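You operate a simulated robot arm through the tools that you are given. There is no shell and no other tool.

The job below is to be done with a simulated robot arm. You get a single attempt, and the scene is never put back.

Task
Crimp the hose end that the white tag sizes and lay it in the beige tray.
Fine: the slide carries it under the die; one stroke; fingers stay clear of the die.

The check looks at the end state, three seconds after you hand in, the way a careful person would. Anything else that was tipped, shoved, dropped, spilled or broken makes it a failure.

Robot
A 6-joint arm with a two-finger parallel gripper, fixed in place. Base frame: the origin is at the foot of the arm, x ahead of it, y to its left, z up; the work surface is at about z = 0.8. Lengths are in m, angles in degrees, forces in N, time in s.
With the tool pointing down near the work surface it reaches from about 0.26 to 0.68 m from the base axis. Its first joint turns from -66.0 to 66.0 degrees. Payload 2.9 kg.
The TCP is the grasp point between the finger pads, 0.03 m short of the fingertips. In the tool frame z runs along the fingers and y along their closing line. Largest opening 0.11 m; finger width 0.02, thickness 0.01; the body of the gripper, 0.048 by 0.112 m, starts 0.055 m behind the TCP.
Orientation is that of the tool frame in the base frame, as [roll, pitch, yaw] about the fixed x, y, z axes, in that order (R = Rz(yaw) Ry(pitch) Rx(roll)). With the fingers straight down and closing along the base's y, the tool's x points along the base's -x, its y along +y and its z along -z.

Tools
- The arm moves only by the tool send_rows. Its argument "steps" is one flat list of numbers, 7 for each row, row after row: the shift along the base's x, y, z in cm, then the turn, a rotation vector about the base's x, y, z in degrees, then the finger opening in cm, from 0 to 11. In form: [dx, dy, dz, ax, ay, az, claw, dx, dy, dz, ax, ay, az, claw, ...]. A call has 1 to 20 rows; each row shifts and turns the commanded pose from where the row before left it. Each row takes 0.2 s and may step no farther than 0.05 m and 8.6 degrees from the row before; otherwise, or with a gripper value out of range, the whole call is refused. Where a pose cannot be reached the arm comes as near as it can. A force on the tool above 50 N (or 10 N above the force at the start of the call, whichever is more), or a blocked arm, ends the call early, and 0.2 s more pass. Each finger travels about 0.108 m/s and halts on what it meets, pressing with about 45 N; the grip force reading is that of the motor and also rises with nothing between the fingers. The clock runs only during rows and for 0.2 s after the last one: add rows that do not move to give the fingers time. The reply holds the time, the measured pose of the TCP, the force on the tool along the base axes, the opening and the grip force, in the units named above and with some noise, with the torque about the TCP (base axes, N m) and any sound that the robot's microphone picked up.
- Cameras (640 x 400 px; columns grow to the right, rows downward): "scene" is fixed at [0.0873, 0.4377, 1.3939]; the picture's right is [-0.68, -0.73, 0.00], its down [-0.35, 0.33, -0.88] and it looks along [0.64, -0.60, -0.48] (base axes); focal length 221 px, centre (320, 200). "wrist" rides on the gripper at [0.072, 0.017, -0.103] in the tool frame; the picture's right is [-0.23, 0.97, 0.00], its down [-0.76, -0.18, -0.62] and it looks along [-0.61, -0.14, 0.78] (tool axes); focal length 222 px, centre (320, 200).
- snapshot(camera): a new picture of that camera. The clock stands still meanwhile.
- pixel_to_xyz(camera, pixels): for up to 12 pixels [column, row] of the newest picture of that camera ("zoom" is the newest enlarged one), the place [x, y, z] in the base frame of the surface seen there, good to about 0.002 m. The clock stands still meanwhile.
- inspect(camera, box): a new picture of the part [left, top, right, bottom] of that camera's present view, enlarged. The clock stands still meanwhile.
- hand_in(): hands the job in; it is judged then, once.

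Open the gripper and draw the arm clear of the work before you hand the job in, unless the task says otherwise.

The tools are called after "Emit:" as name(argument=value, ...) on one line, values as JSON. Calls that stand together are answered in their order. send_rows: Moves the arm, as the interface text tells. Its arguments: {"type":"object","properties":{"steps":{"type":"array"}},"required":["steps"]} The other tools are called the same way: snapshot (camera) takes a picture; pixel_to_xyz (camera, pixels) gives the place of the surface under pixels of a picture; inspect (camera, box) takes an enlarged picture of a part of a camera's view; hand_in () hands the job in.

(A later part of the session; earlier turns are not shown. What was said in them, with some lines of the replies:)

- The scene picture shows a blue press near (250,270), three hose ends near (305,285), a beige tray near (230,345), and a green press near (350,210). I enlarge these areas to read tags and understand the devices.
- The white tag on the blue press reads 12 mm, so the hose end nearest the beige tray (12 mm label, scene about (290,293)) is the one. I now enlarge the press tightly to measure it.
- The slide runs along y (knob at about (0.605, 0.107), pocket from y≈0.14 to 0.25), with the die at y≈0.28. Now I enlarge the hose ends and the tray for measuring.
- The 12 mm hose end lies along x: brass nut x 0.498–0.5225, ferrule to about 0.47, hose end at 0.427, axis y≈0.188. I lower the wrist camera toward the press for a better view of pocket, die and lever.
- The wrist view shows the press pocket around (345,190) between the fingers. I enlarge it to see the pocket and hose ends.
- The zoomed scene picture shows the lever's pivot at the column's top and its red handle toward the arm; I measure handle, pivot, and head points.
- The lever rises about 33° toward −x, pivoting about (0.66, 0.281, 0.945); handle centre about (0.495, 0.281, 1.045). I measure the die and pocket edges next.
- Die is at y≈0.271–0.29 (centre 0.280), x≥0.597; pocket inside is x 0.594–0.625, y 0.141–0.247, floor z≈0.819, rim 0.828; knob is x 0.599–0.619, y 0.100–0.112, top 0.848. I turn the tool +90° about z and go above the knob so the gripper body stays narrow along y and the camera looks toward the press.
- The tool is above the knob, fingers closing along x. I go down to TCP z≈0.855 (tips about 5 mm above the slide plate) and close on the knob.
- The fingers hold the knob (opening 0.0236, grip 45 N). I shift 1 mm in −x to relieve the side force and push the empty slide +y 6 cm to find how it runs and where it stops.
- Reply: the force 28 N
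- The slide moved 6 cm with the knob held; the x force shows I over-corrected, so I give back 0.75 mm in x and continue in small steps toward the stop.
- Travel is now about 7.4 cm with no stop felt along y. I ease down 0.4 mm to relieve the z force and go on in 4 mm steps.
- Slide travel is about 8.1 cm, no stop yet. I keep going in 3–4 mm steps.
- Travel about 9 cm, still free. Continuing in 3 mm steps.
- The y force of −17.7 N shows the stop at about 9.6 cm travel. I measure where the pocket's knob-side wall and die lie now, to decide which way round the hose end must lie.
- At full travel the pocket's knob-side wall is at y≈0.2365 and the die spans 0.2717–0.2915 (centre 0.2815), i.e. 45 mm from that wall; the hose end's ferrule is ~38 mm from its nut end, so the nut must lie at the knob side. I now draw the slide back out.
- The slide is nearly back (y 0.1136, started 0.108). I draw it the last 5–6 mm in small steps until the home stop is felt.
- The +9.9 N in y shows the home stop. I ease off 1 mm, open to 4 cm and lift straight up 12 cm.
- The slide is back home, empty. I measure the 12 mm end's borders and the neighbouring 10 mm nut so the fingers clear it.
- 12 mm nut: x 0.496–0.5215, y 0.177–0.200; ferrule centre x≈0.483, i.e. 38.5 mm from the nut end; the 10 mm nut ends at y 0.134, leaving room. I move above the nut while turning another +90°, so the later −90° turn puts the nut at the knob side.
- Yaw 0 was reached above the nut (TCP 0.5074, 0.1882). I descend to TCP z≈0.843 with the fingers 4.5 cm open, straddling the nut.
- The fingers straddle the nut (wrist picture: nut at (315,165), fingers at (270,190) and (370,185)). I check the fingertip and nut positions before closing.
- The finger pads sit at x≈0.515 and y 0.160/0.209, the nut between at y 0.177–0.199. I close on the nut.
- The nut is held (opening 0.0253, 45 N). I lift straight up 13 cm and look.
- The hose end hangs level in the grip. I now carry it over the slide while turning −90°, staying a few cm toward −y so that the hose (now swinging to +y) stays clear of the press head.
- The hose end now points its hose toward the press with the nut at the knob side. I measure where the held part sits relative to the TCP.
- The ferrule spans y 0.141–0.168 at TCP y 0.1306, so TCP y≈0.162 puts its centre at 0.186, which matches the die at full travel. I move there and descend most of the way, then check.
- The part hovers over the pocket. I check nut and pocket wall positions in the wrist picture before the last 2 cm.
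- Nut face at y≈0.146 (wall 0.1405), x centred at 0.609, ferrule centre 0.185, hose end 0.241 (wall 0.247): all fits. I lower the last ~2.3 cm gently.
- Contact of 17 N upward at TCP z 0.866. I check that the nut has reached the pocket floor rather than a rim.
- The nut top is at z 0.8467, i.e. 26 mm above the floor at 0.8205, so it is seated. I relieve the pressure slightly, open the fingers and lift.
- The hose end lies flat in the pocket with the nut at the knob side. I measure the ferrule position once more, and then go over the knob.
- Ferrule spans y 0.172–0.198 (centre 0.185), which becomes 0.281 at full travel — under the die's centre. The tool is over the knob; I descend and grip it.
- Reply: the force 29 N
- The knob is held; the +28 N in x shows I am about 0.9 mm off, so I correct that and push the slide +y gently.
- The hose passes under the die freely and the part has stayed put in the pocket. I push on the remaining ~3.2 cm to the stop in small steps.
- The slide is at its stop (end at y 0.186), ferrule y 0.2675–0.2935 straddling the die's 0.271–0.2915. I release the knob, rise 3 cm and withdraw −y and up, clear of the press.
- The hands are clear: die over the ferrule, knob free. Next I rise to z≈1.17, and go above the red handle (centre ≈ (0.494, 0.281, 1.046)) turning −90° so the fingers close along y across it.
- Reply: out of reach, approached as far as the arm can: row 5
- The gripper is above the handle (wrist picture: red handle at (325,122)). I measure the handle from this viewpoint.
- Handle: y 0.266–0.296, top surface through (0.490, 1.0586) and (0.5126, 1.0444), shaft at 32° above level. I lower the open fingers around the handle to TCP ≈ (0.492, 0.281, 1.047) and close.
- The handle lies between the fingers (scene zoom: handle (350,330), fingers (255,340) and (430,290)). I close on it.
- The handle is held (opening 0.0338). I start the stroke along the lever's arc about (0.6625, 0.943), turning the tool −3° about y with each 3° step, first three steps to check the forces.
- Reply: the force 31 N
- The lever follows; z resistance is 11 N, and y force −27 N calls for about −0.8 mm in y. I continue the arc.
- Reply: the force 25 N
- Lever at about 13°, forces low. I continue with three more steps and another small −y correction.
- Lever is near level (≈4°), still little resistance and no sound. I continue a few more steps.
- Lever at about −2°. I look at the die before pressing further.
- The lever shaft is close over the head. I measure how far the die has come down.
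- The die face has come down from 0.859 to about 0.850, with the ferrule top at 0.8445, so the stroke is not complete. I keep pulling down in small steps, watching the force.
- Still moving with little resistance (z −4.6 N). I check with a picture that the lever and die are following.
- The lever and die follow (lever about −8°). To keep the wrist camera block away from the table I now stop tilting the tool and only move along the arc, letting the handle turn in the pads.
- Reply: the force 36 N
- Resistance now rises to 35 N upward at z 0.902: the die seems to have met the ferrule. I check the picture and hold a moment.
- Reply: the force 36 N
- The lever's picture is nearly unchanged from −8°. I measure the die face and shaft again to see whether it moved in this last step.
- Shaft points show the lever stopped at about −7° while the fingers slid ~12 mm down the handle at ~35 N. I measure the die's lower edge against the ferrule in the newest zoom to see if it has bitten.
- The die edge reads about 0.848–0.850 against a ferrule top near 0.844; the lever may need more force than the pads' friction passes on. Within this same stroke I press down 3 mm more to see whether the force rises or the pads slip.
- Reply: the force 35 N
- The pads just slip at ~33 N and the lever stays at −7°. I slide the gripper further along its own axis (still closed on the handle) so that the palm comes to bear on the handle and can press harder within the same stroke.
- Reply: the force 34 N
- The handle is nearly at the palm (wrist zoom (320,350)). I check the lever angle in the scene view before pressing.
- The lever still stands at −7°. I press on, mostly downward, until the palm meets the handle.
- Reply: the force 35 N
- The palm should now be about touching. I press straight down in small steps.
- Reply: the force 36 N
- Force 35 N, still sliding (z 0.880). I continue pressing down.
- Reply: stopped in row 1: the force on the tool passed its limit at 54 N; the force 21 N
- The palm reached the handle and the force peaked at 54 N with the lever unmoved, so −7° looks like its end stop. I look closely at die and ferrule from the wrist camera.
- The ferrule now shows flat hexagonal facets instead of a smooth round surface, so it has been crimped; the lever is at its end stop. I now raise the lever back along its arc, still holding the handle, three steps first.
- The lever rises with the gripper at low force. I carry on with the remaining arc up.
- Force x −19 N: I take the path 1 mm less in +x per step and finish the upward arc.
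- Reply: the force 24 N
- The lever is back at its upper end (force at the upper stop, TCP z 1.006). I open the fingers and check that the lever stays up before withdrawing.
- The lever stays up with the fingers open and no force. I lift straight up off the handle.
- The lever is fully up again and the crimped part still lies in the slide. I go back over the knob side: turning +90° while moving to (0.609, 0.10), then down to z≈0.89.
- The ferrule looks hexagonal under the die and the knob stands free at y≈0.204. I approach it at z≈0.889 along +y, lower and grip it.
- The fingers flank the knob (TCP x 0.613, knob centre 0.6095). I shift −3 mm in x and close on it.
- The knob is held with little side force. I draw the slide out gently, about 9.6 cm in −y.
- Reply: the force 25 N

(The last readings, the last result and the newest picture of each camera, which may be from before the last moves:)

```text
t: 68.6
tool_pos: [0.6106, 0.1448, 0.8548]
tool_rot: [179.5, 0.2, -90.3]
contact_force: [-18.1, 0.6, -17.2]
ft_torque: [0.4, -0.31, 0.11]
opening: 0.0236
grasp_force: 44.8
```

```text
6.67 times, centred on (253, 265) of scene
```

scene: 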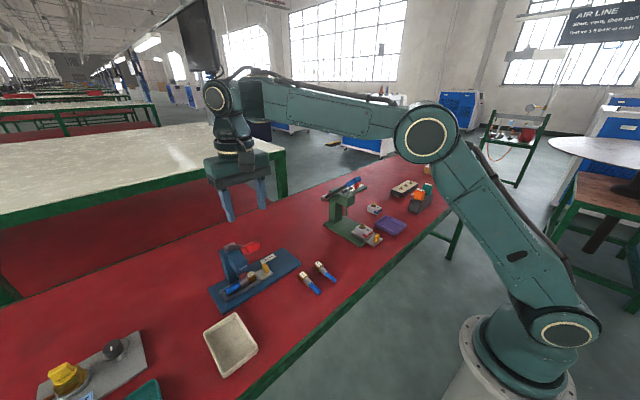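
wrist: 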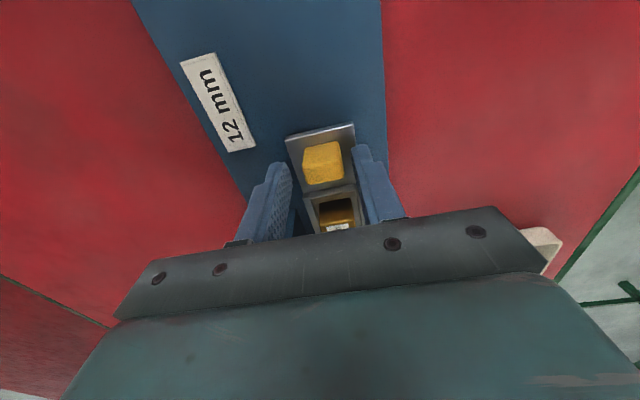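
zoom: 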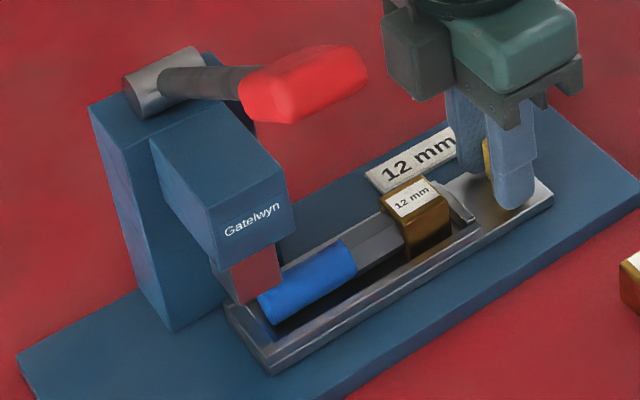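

The slide comes out with the crimped (hexagonal) ferrule. I correct x and z slightly and pull the remaining ~3.6 cm home.

Emit:
send_rows(steps=[-0.05, -0.5, -0.04, 0, 0, 0, 1.5, 0, -0.6, 0, 0, 0, 0, 1.5, 0, -0.6, 0, 0, 0, 0, 1.5, 0, -0.6, 0, 0, 0, 0, 1.5, 0, -0.6, 0, 0, 0, 0, 1.5, 0, -0.4, 0, 0, 0, 0, 1.5, 0, -0.3, 0, 0, 0, 0, 1.5, 0, -0.2, 0, 0, 0, 0, 1.5, 0, 0, 0, 0, 0, 0, 1.5])

Emit:
inspect(camera="scene", box=[218, 230, 314, 290])

```text
t: 70.6
tool_pos: [0.6104, 0.1109, 0.8551]
tool_rot: [179.9, 0.6, -89.8]
contact_force: [-2.0, 27.4, -17.2]
ft_torque: [0.66, -0.08, -0.05]
opening: 0.0236
grasp_force: 45.1
```

```text
6.67 times, centred on (266, 260) of scene
```

zoom: 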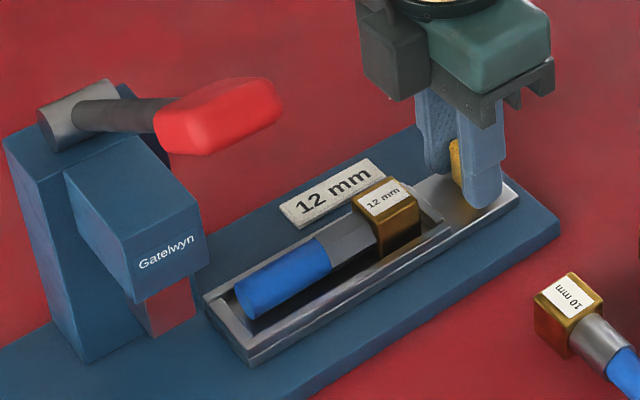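

The slide is home (27 N at the stop). I ease off, open and lift 8 cm.

Emit:
send_rows(steps=[0, 0.2, -0.04, 0, 0, 0, 1.5, 0, 0, 0, 0, 0, 0, 3, 0, 0, 0, 0, 0, 0, 4.4, 0, 0, 0, 0, 0, 0, 4.4, 0, 0, 2, 0, 0, 0, 4.4, 0, 0, 3, 0, 0, 0, 4.4, 0, 0, 3, 0, 0, 0, 4.4, 0, 0, 0, 0, 0, 0, 4.4])

Emit:
inspect(camera="scene", box=[235, 248, 299, 288])

Emit:
snapshot(camera="wrist")

```text
t: 72.4
tool_pos: [0.6108, 0.111, 0.9365]
tool_rot: [179.9, 0.4, -90.3]
contact_force: [0.4, -0.3, 0.1]
ft_torque: [0.02, 0.0, 0.03]
opening: 0.0441
grasp_force: 0.0
```

```text
10.00 times, centred on (267, 268) of scene
```

zoom: 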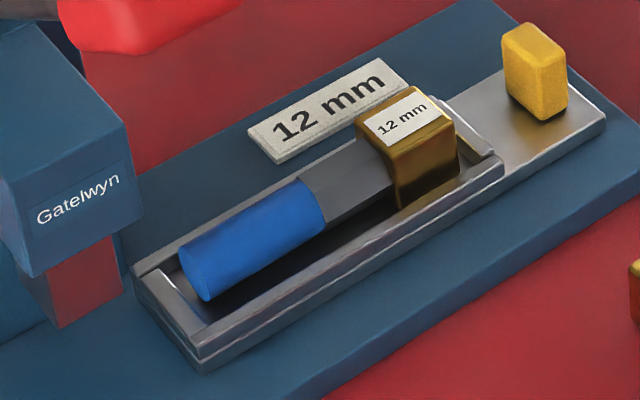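

```text
taken
```

wrist: 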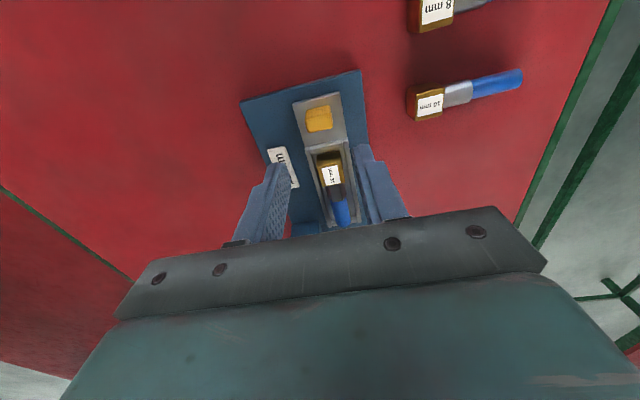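

The ferrule is clearly hexagonal now. I measure the nut for the grasp, and the beige tray.

Emit:
pixel_to_xyz(camera="zoom", pixels=[[362, 125], [400, 90], [455, 120], [400, 150], [405, 118], [395, 200], [330, 205], [300, 185], [190, 260], [460, 165]])

Emit:
inspect(camera="scene", box=[180, 295, 292, 391])

```text
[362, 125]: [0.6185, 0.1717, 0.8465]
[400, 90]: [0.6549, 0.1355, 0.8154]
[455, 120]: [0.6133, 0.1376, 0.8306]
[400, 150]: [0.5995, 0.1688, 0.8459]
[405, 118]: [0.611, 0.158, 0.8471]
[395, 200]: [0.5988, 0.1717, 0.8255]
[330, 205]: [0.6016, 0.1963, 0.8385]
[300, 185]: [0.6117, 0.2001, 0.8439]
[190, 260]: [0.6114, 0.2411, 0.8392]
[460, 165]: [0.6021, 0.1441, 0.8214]
```

```text
4.17 times, centred on (236, 343) of scene
```

zoom: 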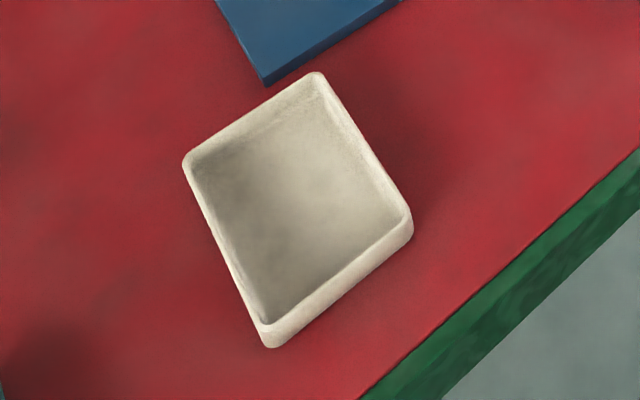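

Emit:
pixel_to_xyz(camera="zoom", pixels=[[318, 78], [190, 160], [268, 335], [408, 220], [300, 195], [260, 180], [335, 240], [310, 110], [215, 165], [268, 315], [395, 215], [262, 85]])

```text
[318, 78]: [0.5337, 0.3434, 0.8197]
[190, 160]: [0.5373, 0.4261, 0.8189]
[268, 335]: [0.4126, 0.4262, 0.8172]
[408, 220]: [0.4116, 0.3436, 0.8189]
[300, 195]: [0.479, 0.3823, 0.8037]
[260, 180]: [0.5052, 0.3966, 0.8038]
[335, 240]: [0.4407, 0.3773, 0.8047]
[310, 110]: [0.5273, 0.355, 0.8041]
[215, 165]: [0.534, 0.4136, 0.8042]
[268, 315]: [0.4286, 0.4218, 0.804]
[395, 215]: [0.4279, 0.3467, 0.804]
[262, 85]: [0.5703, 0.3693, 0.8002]
```

Tray: x 0.411–0.537, y 0.343–0.427, floor z 0.804, rim 0.819. Nut centre is at (0.609, 0.159); I move above it, descend to TCP z≈0.864 and grip it.

Emit:
send_rows(steps=[-0.1, 2.5, 0, 0, 0, 0, 4.4, 0, 2.4, 0, 0, 0, 0, 4.4, 0, 0, -2.5, 0, 0, 0, 4.4, 0, 0, -2.5, 0, 0, 0, 4.4, 0, 0, -1.8, 0, 0, 0, 4.4, 0, 0, 0, 0, 0, 0, 4.4])

Emit:
snapshot(camera="wrist")

Emit:
inspect(camera="scene", box=[218, 230, 314, 290])

```text
t: 73.8
tool_pos: [0.6088, 0.1593, 0.8672]
tool_rot: [179.9, 0.4, -90.2]
contact_force: [-1.6, -0.4, 0.4]
ft_torque: [-0.01, 0.02, 0.01]
opening: 0.0438
grasp_force: 0.1
```

```text
taken
```

wrist: 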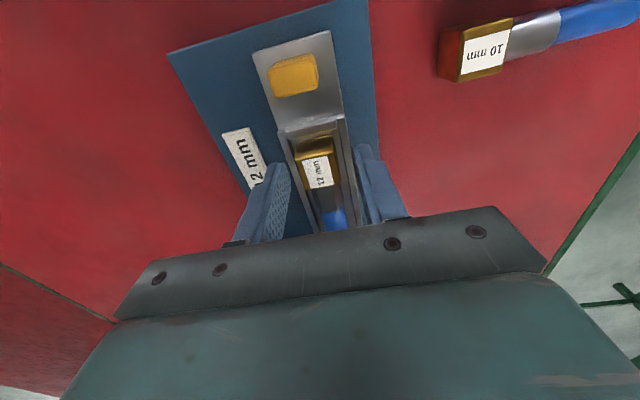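

```text
6.67 times, centred on (266, 260) of scene
```

zoom: 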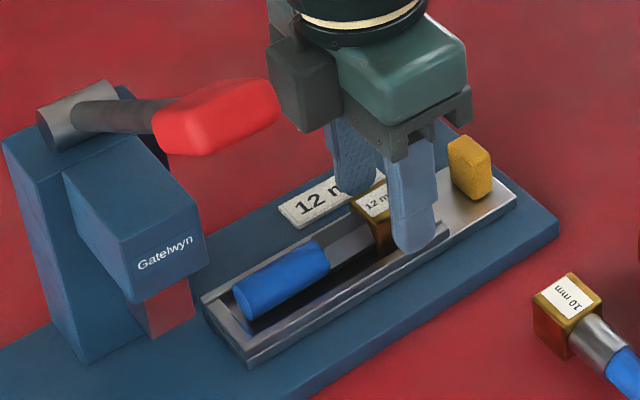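

The fingers straddle the nut. I lower 3 mm more and close.

Emit:
send_rows(steps=[0, 0, -0.3, 0, 0, 0, 4.4, 0, 0, 0, 0, 0, 0, 3, 0, 0, 0, 0, 0, 0, 1.5, 0, 0, 0, 0, 0, 0, 1.5])

```text
t: 74.8
tool_pos: [0.6102, 0.1591, 0.8634]
tool_rot: [179.9, 0.4, -90.3]
contact_force: [-0.1, 0.3, 0.3]
ft_torque: [0.03, -0.01, -0.01]
opening: 0.0249
grasp_force: 45.7
```

The nut is held (opening 0.0249). I lift straight up 10 cm out of the pocket and check.

Emit:
send_rows(steps=[0, 0, 0.8, 0, 0, 0, 1.5, 0, 0, 1.5, 0, 0, 0, 1.5, 0, 0, 2.5, 0, 0, 0, 1.5, 0, 0, 2.5, 0, 0, 0, 1.5, 0, 0, 2.5, 0, 0, 0, 1.5, 0, 0, 0, 0, 0, 0, 1.5])

Emit:
inspect(camera="scene", box=[210, 205, 322, 275])

```text
t: 76.2
tool_pos: [0.6099, 0.1572, 0.9621]
tool_rot: [179.9, 0.5, -90.3]
contact_force: [0.6, 1.1, -1.4]
ft_torque: [-0.02, 0.01, 0.03]
opening: 0.0251
grasp_force: 45.0
```

```text
5.71 times, centred on (266, 240) of scene
```

zoom: 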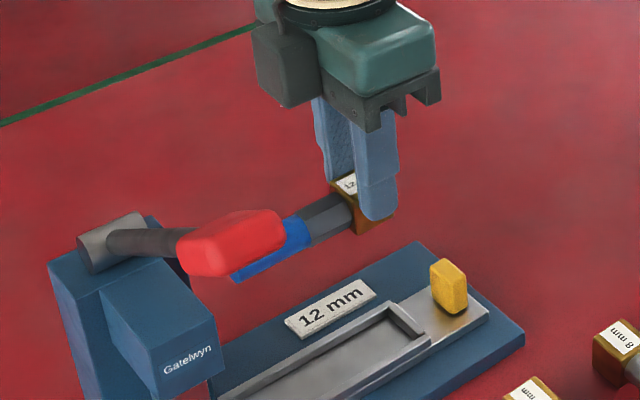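

The part is clear of the press and level. I carry it −x while turning −90° (hose swings from +y to +x), keeping y≈0.145 so the gripper passes well clear of the lever.

Emit:
send_rows(steps=[-2.09, -0.3, 0, 0, 0, -8.18, 1.5, -2.09, -0.3, 0, 0, 0, -8.18, 1.5, -2.09, -0.3, 0, 0, 0, -8.18, 1.5, -2.09, -0.3, 0, 0, 0, -8.18, 1.5, -2.09, 0, 0, 0, 0, -8.18, 1.5, -2.09, 0, 0, 0, 0, -8.18, 1.5, -2.09, 0, 0, 0, 0, -8.18, 1.5, -2.09, 0, 0, 0, 0, -8.18, 1.5, -2.09, 0, 0, 0, 0, -8.18, 1.5, -2.09, 0, 0, 0, 0, -8.18, 1.5, -2.09, 0, 0, 0, 0, -8.2, 1.5, 0, 0, 0, 0, 0, 0, 1.5])

Emit:
snapshot(camera="scene")

Emit:
snapshot(camera="wrist")

```text
t: 78.8
tool_pos: [0.3779, 0.1462, 0.9626]
tool_rot: [180.0, 0.4, 179.4]
contact_force: [0.2, 0.1, 0.0]
ft_torque: [0.01, 0.04, 0.01]
opening: 0.0253
grasp_force: 45.1
```

```text
taken
```

scene: 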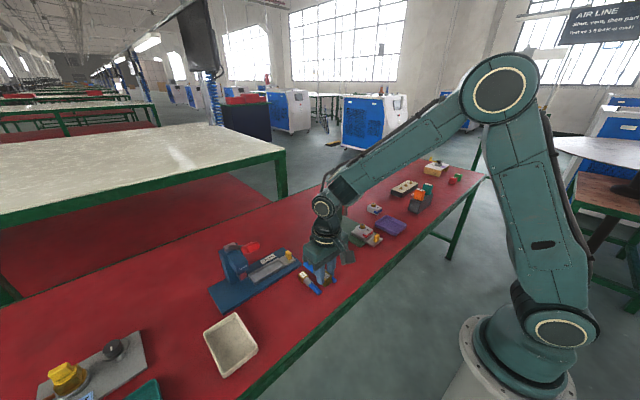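

```text
taken
```

wrist: 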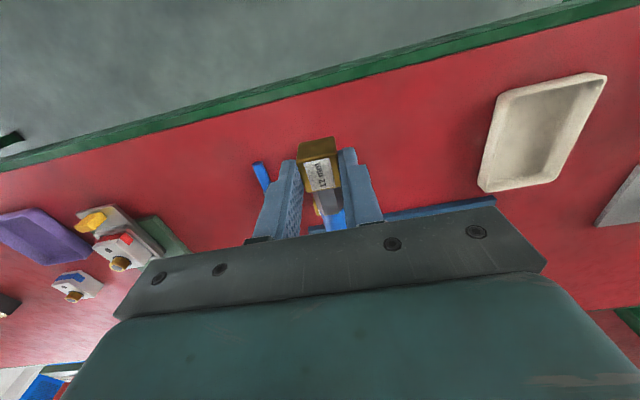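

The part is held level, hose toward +x, at (0.378, 0.146). I move along +y at x≈0.378 to y≈0.385, passing in front of the lever handle (x≥0.478), then +x to the tray centre.

Emit:
send_rows(steps=[0, 3.5, 0, 0, 0, 0, 1.5, 0, 4, 0, 0, 0, 0, 1.5, 0, 4, 0, 0, 0, 0, 1.5, 0, 4, 0, 0, 0, 0, 1.5, 0, 4.2, 0, 0, 0, 0, 1.5, 0, 4.2, 0, 0, 0, 0, 1.5, 2.1, 0, 0, 0, 0, 0, 1.5, 2.1, 0, 0, 0, 0, 0, 1.5, 2.1, 0, 0, 0, 0, 0, 1.5, 0, 0, 0, 0, 0, 0, 1.5])

Emit:
snapshot(camera="scene")

Emit:
snapshot(camera="wrist")

```text
t: 81.0
tool_pos: [0.4437, 0.3858, 0.9636]
tool_rot: [179.9, 0.4, 179.7]
contact_force: [-0.1, 0.5, -1.0]
ft_torque: [0.0, 0.01, 0.01]
opening: 0.0248
grasp_force: 45.2
```

```text
taken
```

scene: 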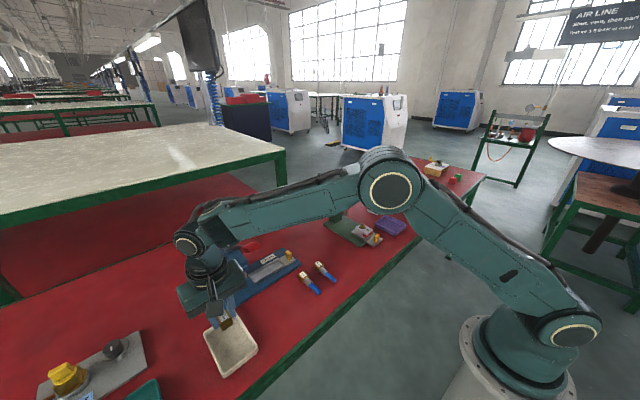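

```text
taken
```

wrist: 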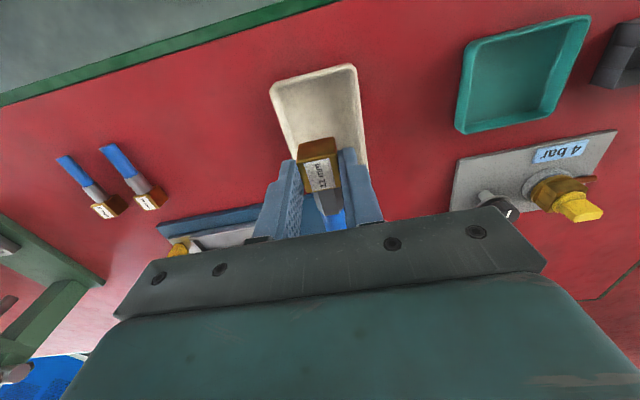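

The part hangs over the tray. Before descending I check that the forearm has room beside the lever handle, by measuring forearm points and the handle.

Emit:
pixel_to_xyz(camera="scene", pixels=[[248, 245], [250, 237], [250, 222], [250, 207], [220, 230], [220, 245], [280, 215], [205, 262], [232, 275], [215, 290], [190, 300], [240, 262]])

Emit:
inspect(camera="scene", box=[160, 190, 320, 290])

```text
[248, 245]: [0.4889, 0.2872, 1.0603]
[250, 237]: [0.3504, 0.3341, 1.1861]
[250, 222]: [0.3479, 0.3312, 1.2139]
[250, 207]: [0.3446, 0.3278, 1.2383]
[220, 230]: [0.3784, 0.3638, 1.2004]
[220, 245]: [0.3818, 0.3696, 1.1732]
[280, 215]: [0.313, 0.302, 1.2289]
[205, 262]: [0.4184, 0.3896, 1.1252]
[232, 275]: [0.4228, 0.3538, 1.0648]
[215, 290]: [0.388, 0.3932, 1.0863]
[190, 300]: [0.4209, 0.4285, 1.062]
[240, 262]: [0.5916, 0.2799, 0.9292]
```

```text
4.00 times, centred on (240, 240) of scene
```

zoom: 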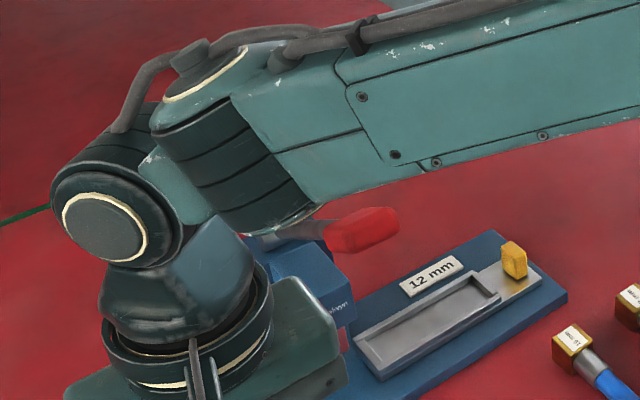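

I measure the ribbed wrist housing near the handle in this zoom too.

Emit:
pixel_to_xyz(camera="zoom", pixels=[[300, 205], [280, 215], [290, 180], [250, 180], [230, 150], [200, 130], [330, 190], [320, 230], [245, 240], [260, 210], [345, 240], [390, 215]])

```text
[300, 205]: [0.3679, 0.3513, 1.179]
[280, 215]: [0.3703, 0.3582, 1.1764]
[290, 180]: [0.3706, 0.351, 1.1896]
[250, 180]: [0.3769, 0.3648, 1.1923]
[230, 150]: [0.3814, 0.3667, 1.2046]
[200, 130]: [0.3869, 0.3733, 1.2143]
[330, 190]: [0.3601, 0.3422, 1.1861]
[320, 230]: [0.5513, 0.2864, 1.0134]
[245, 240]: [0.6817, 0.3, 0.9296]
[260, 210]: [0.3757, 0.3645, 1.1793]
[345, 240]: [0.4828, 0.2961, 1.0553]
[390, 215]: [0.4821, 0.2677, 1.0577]
```

The forearm's near face lies about 2.5 cm off the arm's plane and the handle is ~8 cm to the other side and lower, so there is room. I measure the held nut and the tray in the wrist picture.

Emit:
pixel_to_xyz(camera="wrist", pixels=[[300, 155], [334, 150], [318, 152], [299, 145], [332, 138], [275, 90], [355, 70], [298, 80], [345, 180], [362, 160], [285, 150], [325, 110]])

```text
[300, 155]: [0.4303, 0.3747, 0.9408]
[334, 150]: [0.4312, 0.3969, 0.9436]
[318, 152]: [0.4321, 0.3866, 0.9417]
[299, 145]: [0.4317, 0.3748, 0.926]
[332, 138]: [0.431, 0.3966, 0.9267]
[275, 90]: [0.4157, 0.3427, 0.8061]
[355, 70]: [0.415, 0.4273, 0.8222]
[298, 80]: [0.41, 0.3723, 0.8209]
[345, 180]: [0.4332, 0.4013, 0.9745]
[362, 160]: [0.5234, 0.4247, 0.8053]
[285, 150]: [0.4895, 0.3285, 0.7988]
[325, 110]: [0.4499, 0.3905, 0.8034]
```

Nut end at x≈0.430, y centre 0.386; hose end will be near 0.525. I shift −2 mm in x and descend 9.5 cm, then check.

Emit:
send_rows(steps=[-0.2, -0.1, -2, 0, 0, 0, 1.5, 0, 0, -2.5, 0, 0, 0, 1.5, 0, 0, -2.5, 0, 0, 0, 1.5, 0, 0, -2.5, 0, 0, 0, 1.5, 0, 0, 0, 0, 0, 0, 1.5])

Emit:
snapshot(camera="wrist")

Emit:
inspect(camera="scene", box=[170, 220, 298, 380])

```text
t: 82.2
tool_pos: [0.4418, 0.3853, 0.8706]
tool_rot: [179.9, 0.3, 179.7]
contact_force: [0.8, -0.2, -0.9]
ft_torque: [-0.01, 0.03, -0.04]
opening: 0.0249
grasp_force: 45.3
```

```text
taken
```

wrist: 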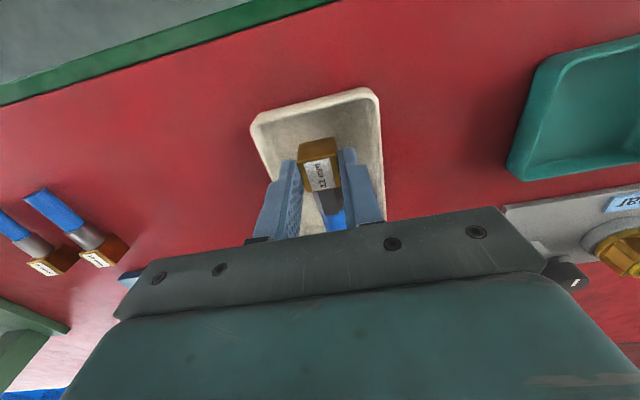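

```text
2.50 times, centred on (234, 300) of scene
```

zoom: 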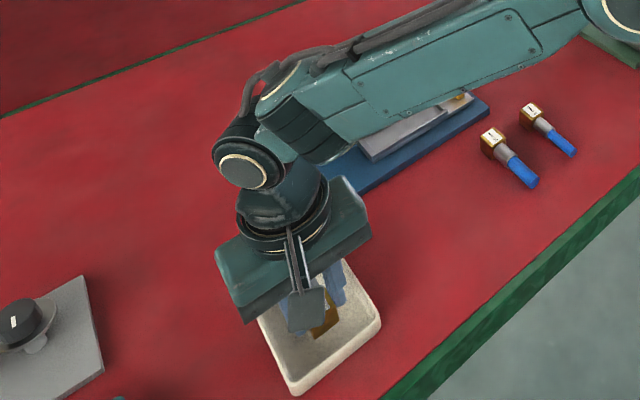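

The part is 2.4 cm above the tray floor. A bright red patch near the wrist cables at zoom (268,75) deserves a closer look, to make sure the lever has not been touched.

Emit:
inspect(camera="scene", box=[190, 225, 254, 265])

Emit:
pixel_to_xyz(camera="zoom", pixels=[[268, 75], [265, 85], [275, 65]])

```text
10.00 times, centred on (222, 245) of scene
```

zoom: 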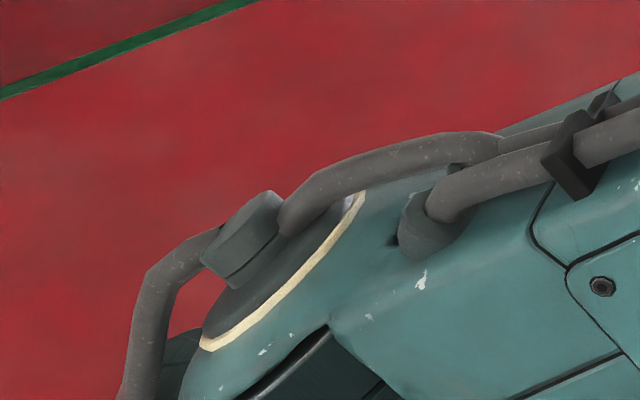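

```text
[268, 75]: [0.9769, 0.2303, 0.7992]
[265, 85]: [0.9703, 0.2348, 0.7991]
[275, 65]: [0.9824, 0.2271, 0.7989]
```

That patch is only the table surface. I check the wrist housing's lowest corner once more for clearance to the lever at this height.

Emit:
inspect(camera="scene", box=[190, 240, 302, 310])

Emit:
pixel_to_xyz(camera="zoom", pixels=[[280, 255], [310, 235], [340, 215], [240, 200], [250, 230], [380, 190], [450, 160], [300, 225], [270, 240], [330, 260], [420, 190], [200, 250]])

```text
5.71 times, centred on (246, 275) of scene
```

zoom: 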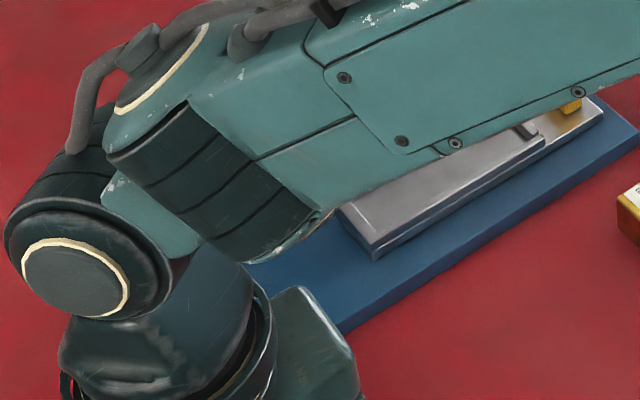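

```text
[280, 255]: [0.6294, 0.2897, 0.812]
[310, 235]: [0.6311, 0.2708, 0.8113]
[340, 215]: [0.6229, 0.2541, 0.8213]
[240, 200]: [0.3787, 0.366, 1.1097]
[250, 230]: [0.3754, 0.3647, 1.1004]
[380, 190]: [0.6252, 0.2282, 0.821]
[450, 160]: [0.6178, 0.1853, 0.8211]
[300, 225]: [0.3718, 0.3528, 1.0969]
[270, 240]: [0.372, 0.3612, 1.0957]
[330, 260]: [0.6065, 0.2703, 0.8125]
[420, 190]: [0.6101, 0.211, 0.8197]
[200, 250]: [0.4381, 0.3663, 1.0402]
```

The forearm's lowest point stays near z 1.09 at (0.37, 0.355), well away from the handle at x≥0.478, y≤0.296. I lower the part the last ~2.3 cm onto the tray floor.

Emit:
send_rows(steps=[0, 0, -1.0, 0, 0, 0, 1.5, 0, 0, -0.7, 0, 0, 0, 1.5, 0, 0, -0.3, 0, 0, 0, 1.5, 0, 0, -0.2, 0, 0, 0, 1.5, 0, 0, 0, 0, 0, 0, 1.5])

Emit:
snapshot(camera="wrist")

```text
t: 83.4
tool_pos: [0.4395, 0.3833, 0.8475]
tool_rot: [179.9, 0.4, 179.7]
contact_force: [0.2, 0.2, -1.7]
ft_torque: [-0.03, 0.06, 0.0]
opening: 0.0251
grasp_force: 44.7
```

```text
taken
```

wrist: 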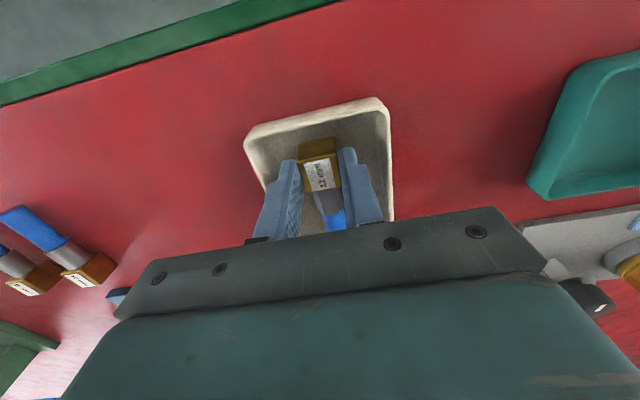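

No contact yet at z 0.8475. I lower two more millimetre steps.

Emit:
send_rows(steps=[0, 0, -0.1, 0, 0, 0, 1.5, 0, 0, -0.1, 0, 0, 0, 1.5, 0, 0, 0, 0, 0, 0, 1.5])

```text
t: 84.2
tool_pos: [0.4399, 0.3847, 0.8464]
tool_rot: [179.8, 0.6, 179.8]
contact_force: [0.7, -1.2, 10.4]
ft_torque: [-0.06, -0.15, -0.02]
opening: 0.0253
grasp_force: 45.0
```

Contact (10 N): the part is on the tray floor. I open to 3.6 cm (fingers still inside the tray walls) and lift straight up.

Emit:
send_rows(steps=[0, 0, 0.05, 0, 0, 0, 2, 0, 0, 0, 0, 0, 0, 2.8, 0, 0, 0, 0, 0, 0, 3.6, 0, 0, 0, 0, 0, 0, 3.6, 0, 0, 1, 0, 0, 0, 3.6, 0, 0, 2, 0, 0, 0, 3.6, 0, 0, 3, 0, 0, 0, 3.6, 0, 0, 3, 0, 0, 0, 3.6, 0, 0, 3, 0, 0, 0, 3.6, 0, 0, 0, 0, 0, 0, 3.6])

Emit:
snapshot(camera="wrist")

Emit:
snapshot(camera="scene")

```text
t: 86.4
tool_pos: [0.441, 0.385, 0.9634]
tool_rot: [180.0, 0.5, 179.6]
contact_force: [-0.9, -0.2, 0.4]
ft_torque: [-0.05, 0.03, -0.03]
opening: 0.0361
grasp_force: 0.1
```

```text
taken
```

wrist: 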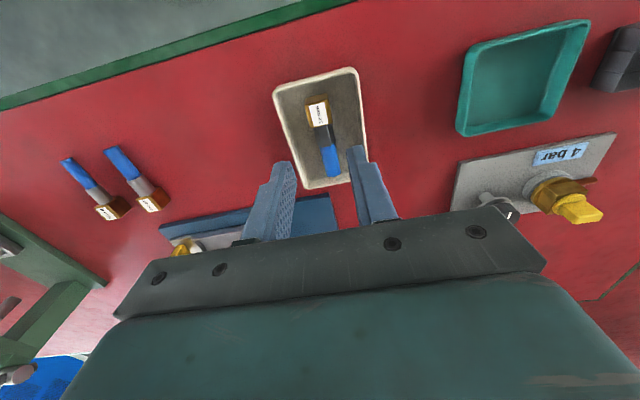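

```text
taken
```

scene: 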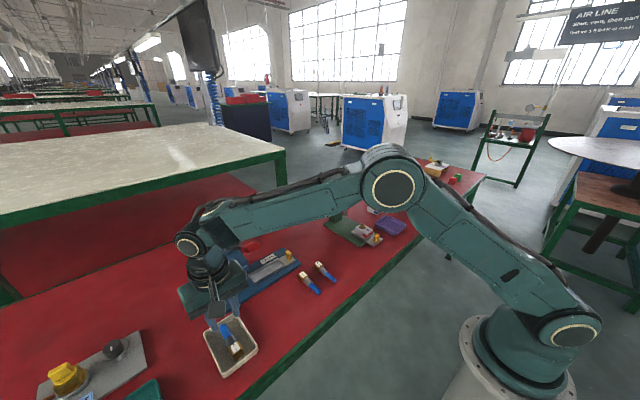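

The hose end lies flat in the beige tray (wrist picture (320,135)). I withdraw the arm the way it came: −x, up, then −y back to the middle, with the gripper open.

Emit:
send_rows(steps=[-2.1, 0, 1, 0, 0, 0, 4, -2.1, 0, 1, 0, 0, 0, 5, -2.1, 0, 1, 0, 0, 0, 6, 0, -4, 1, 0, 0, 0, 6, 0, -4, 2, 0, 0, 0, 8, 0, -4, 2, 0, 0, 0, 8, 0, -4, 2, 0, 0, 0, 8, 0, -4, 2.5, 0, 0, 0, 8, 0, -4, 2.5, 0, 0, 0, 8, 0, -4, 2.5, 0, 0, 0, 8, 0, -4, 2.5, 0, 0, 0, 8, 0, -4, 2.5, 0, 0, 0, 8, 0, -3, 2.5, 0, 0, 0, 8, 0, 0, 0, 0, 0, 0, 8])

Emit:
snapshot(camera="scene")

Emit:
inspect(camera="scene", box=[180, 230, 340, 390])

Emit:
inspect(camera="scene", box=[192, 305, 272, 385])

```text
t: 89.4
tool_pos: [0.381, -0.0082, 1.2177]
tool_rot: [180.0, 0.4, 179.7]
contact_force: [-1.0, 0.3, -0.4]
ft_torque: [-0.01, 0.01, -0.02]
opening: 0.0801
grasp_force: 0.0
```

```text
taken
```

scene: 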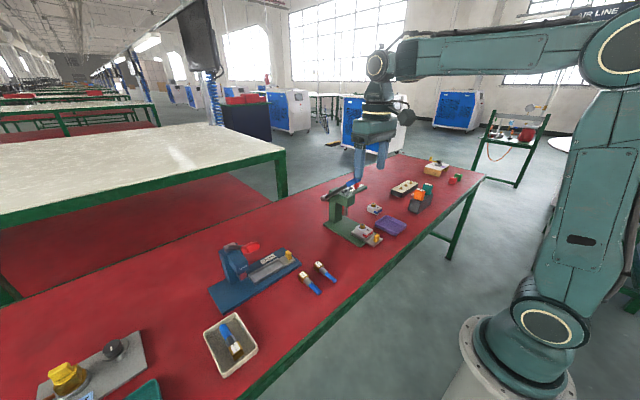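

```text
2.50 times, centred on (260, 310) of scene
```

zoom: 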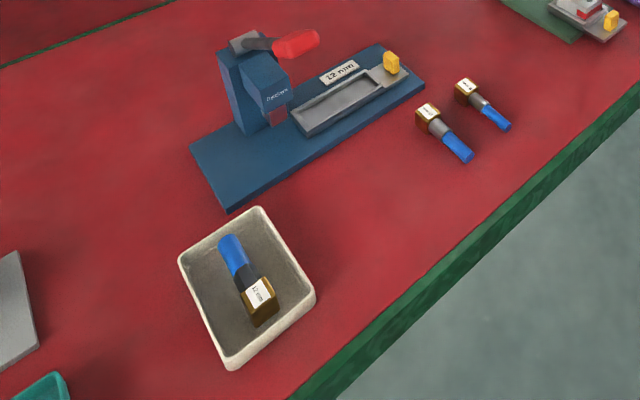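

```text
5.00 times, centred on (232, 345) of scene
```

zoom: 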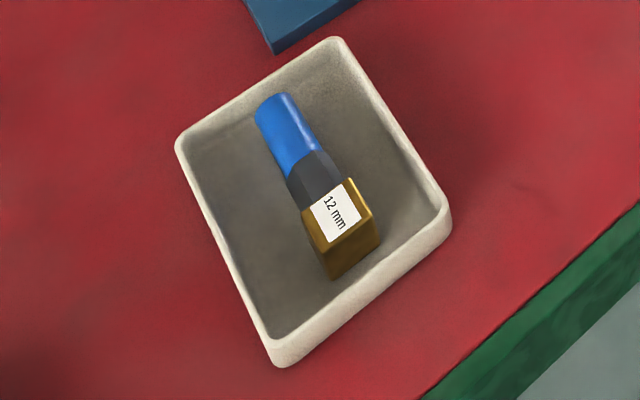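

The crimped 12 mm hose end lies flat in the beige tray, and the press slide is home with its lever up. The other two hose ends are where they started, and the arm is clear with its gripper open. I hand the job in.

Emit:
hand_in()

```text
The job is handed in.
```

The 12 mm hose end, the size on the press's white tag, is crimped and lying flat in the beige tray. I have handed the job in, but no result has come back yet.

- **Crimp:** The slide carried the part under the die with the ferrule centred on it. I pulled the lever down once to its end stop and raised it again. The ferrule, round before, now shows flat hexagonal sides. The microphone reported no sound, so that shape is my evidence that it crimped.
- **During the stroke:** The finger pads slipped on the handle at about 35 N. I finished that same stroke with the gripper's palm against the handle, and the force peaked at 54 N. The fingers were more than 10 cm from the die throughout.
- **Before the crimp:** I ran the empty slide in and out once to find its stop, without touching the lever.
- **End state:** The slide is home, the lever is up, and the 10 mm and 8 mm hose ends are where they started. The arm is clear with the gripper open.
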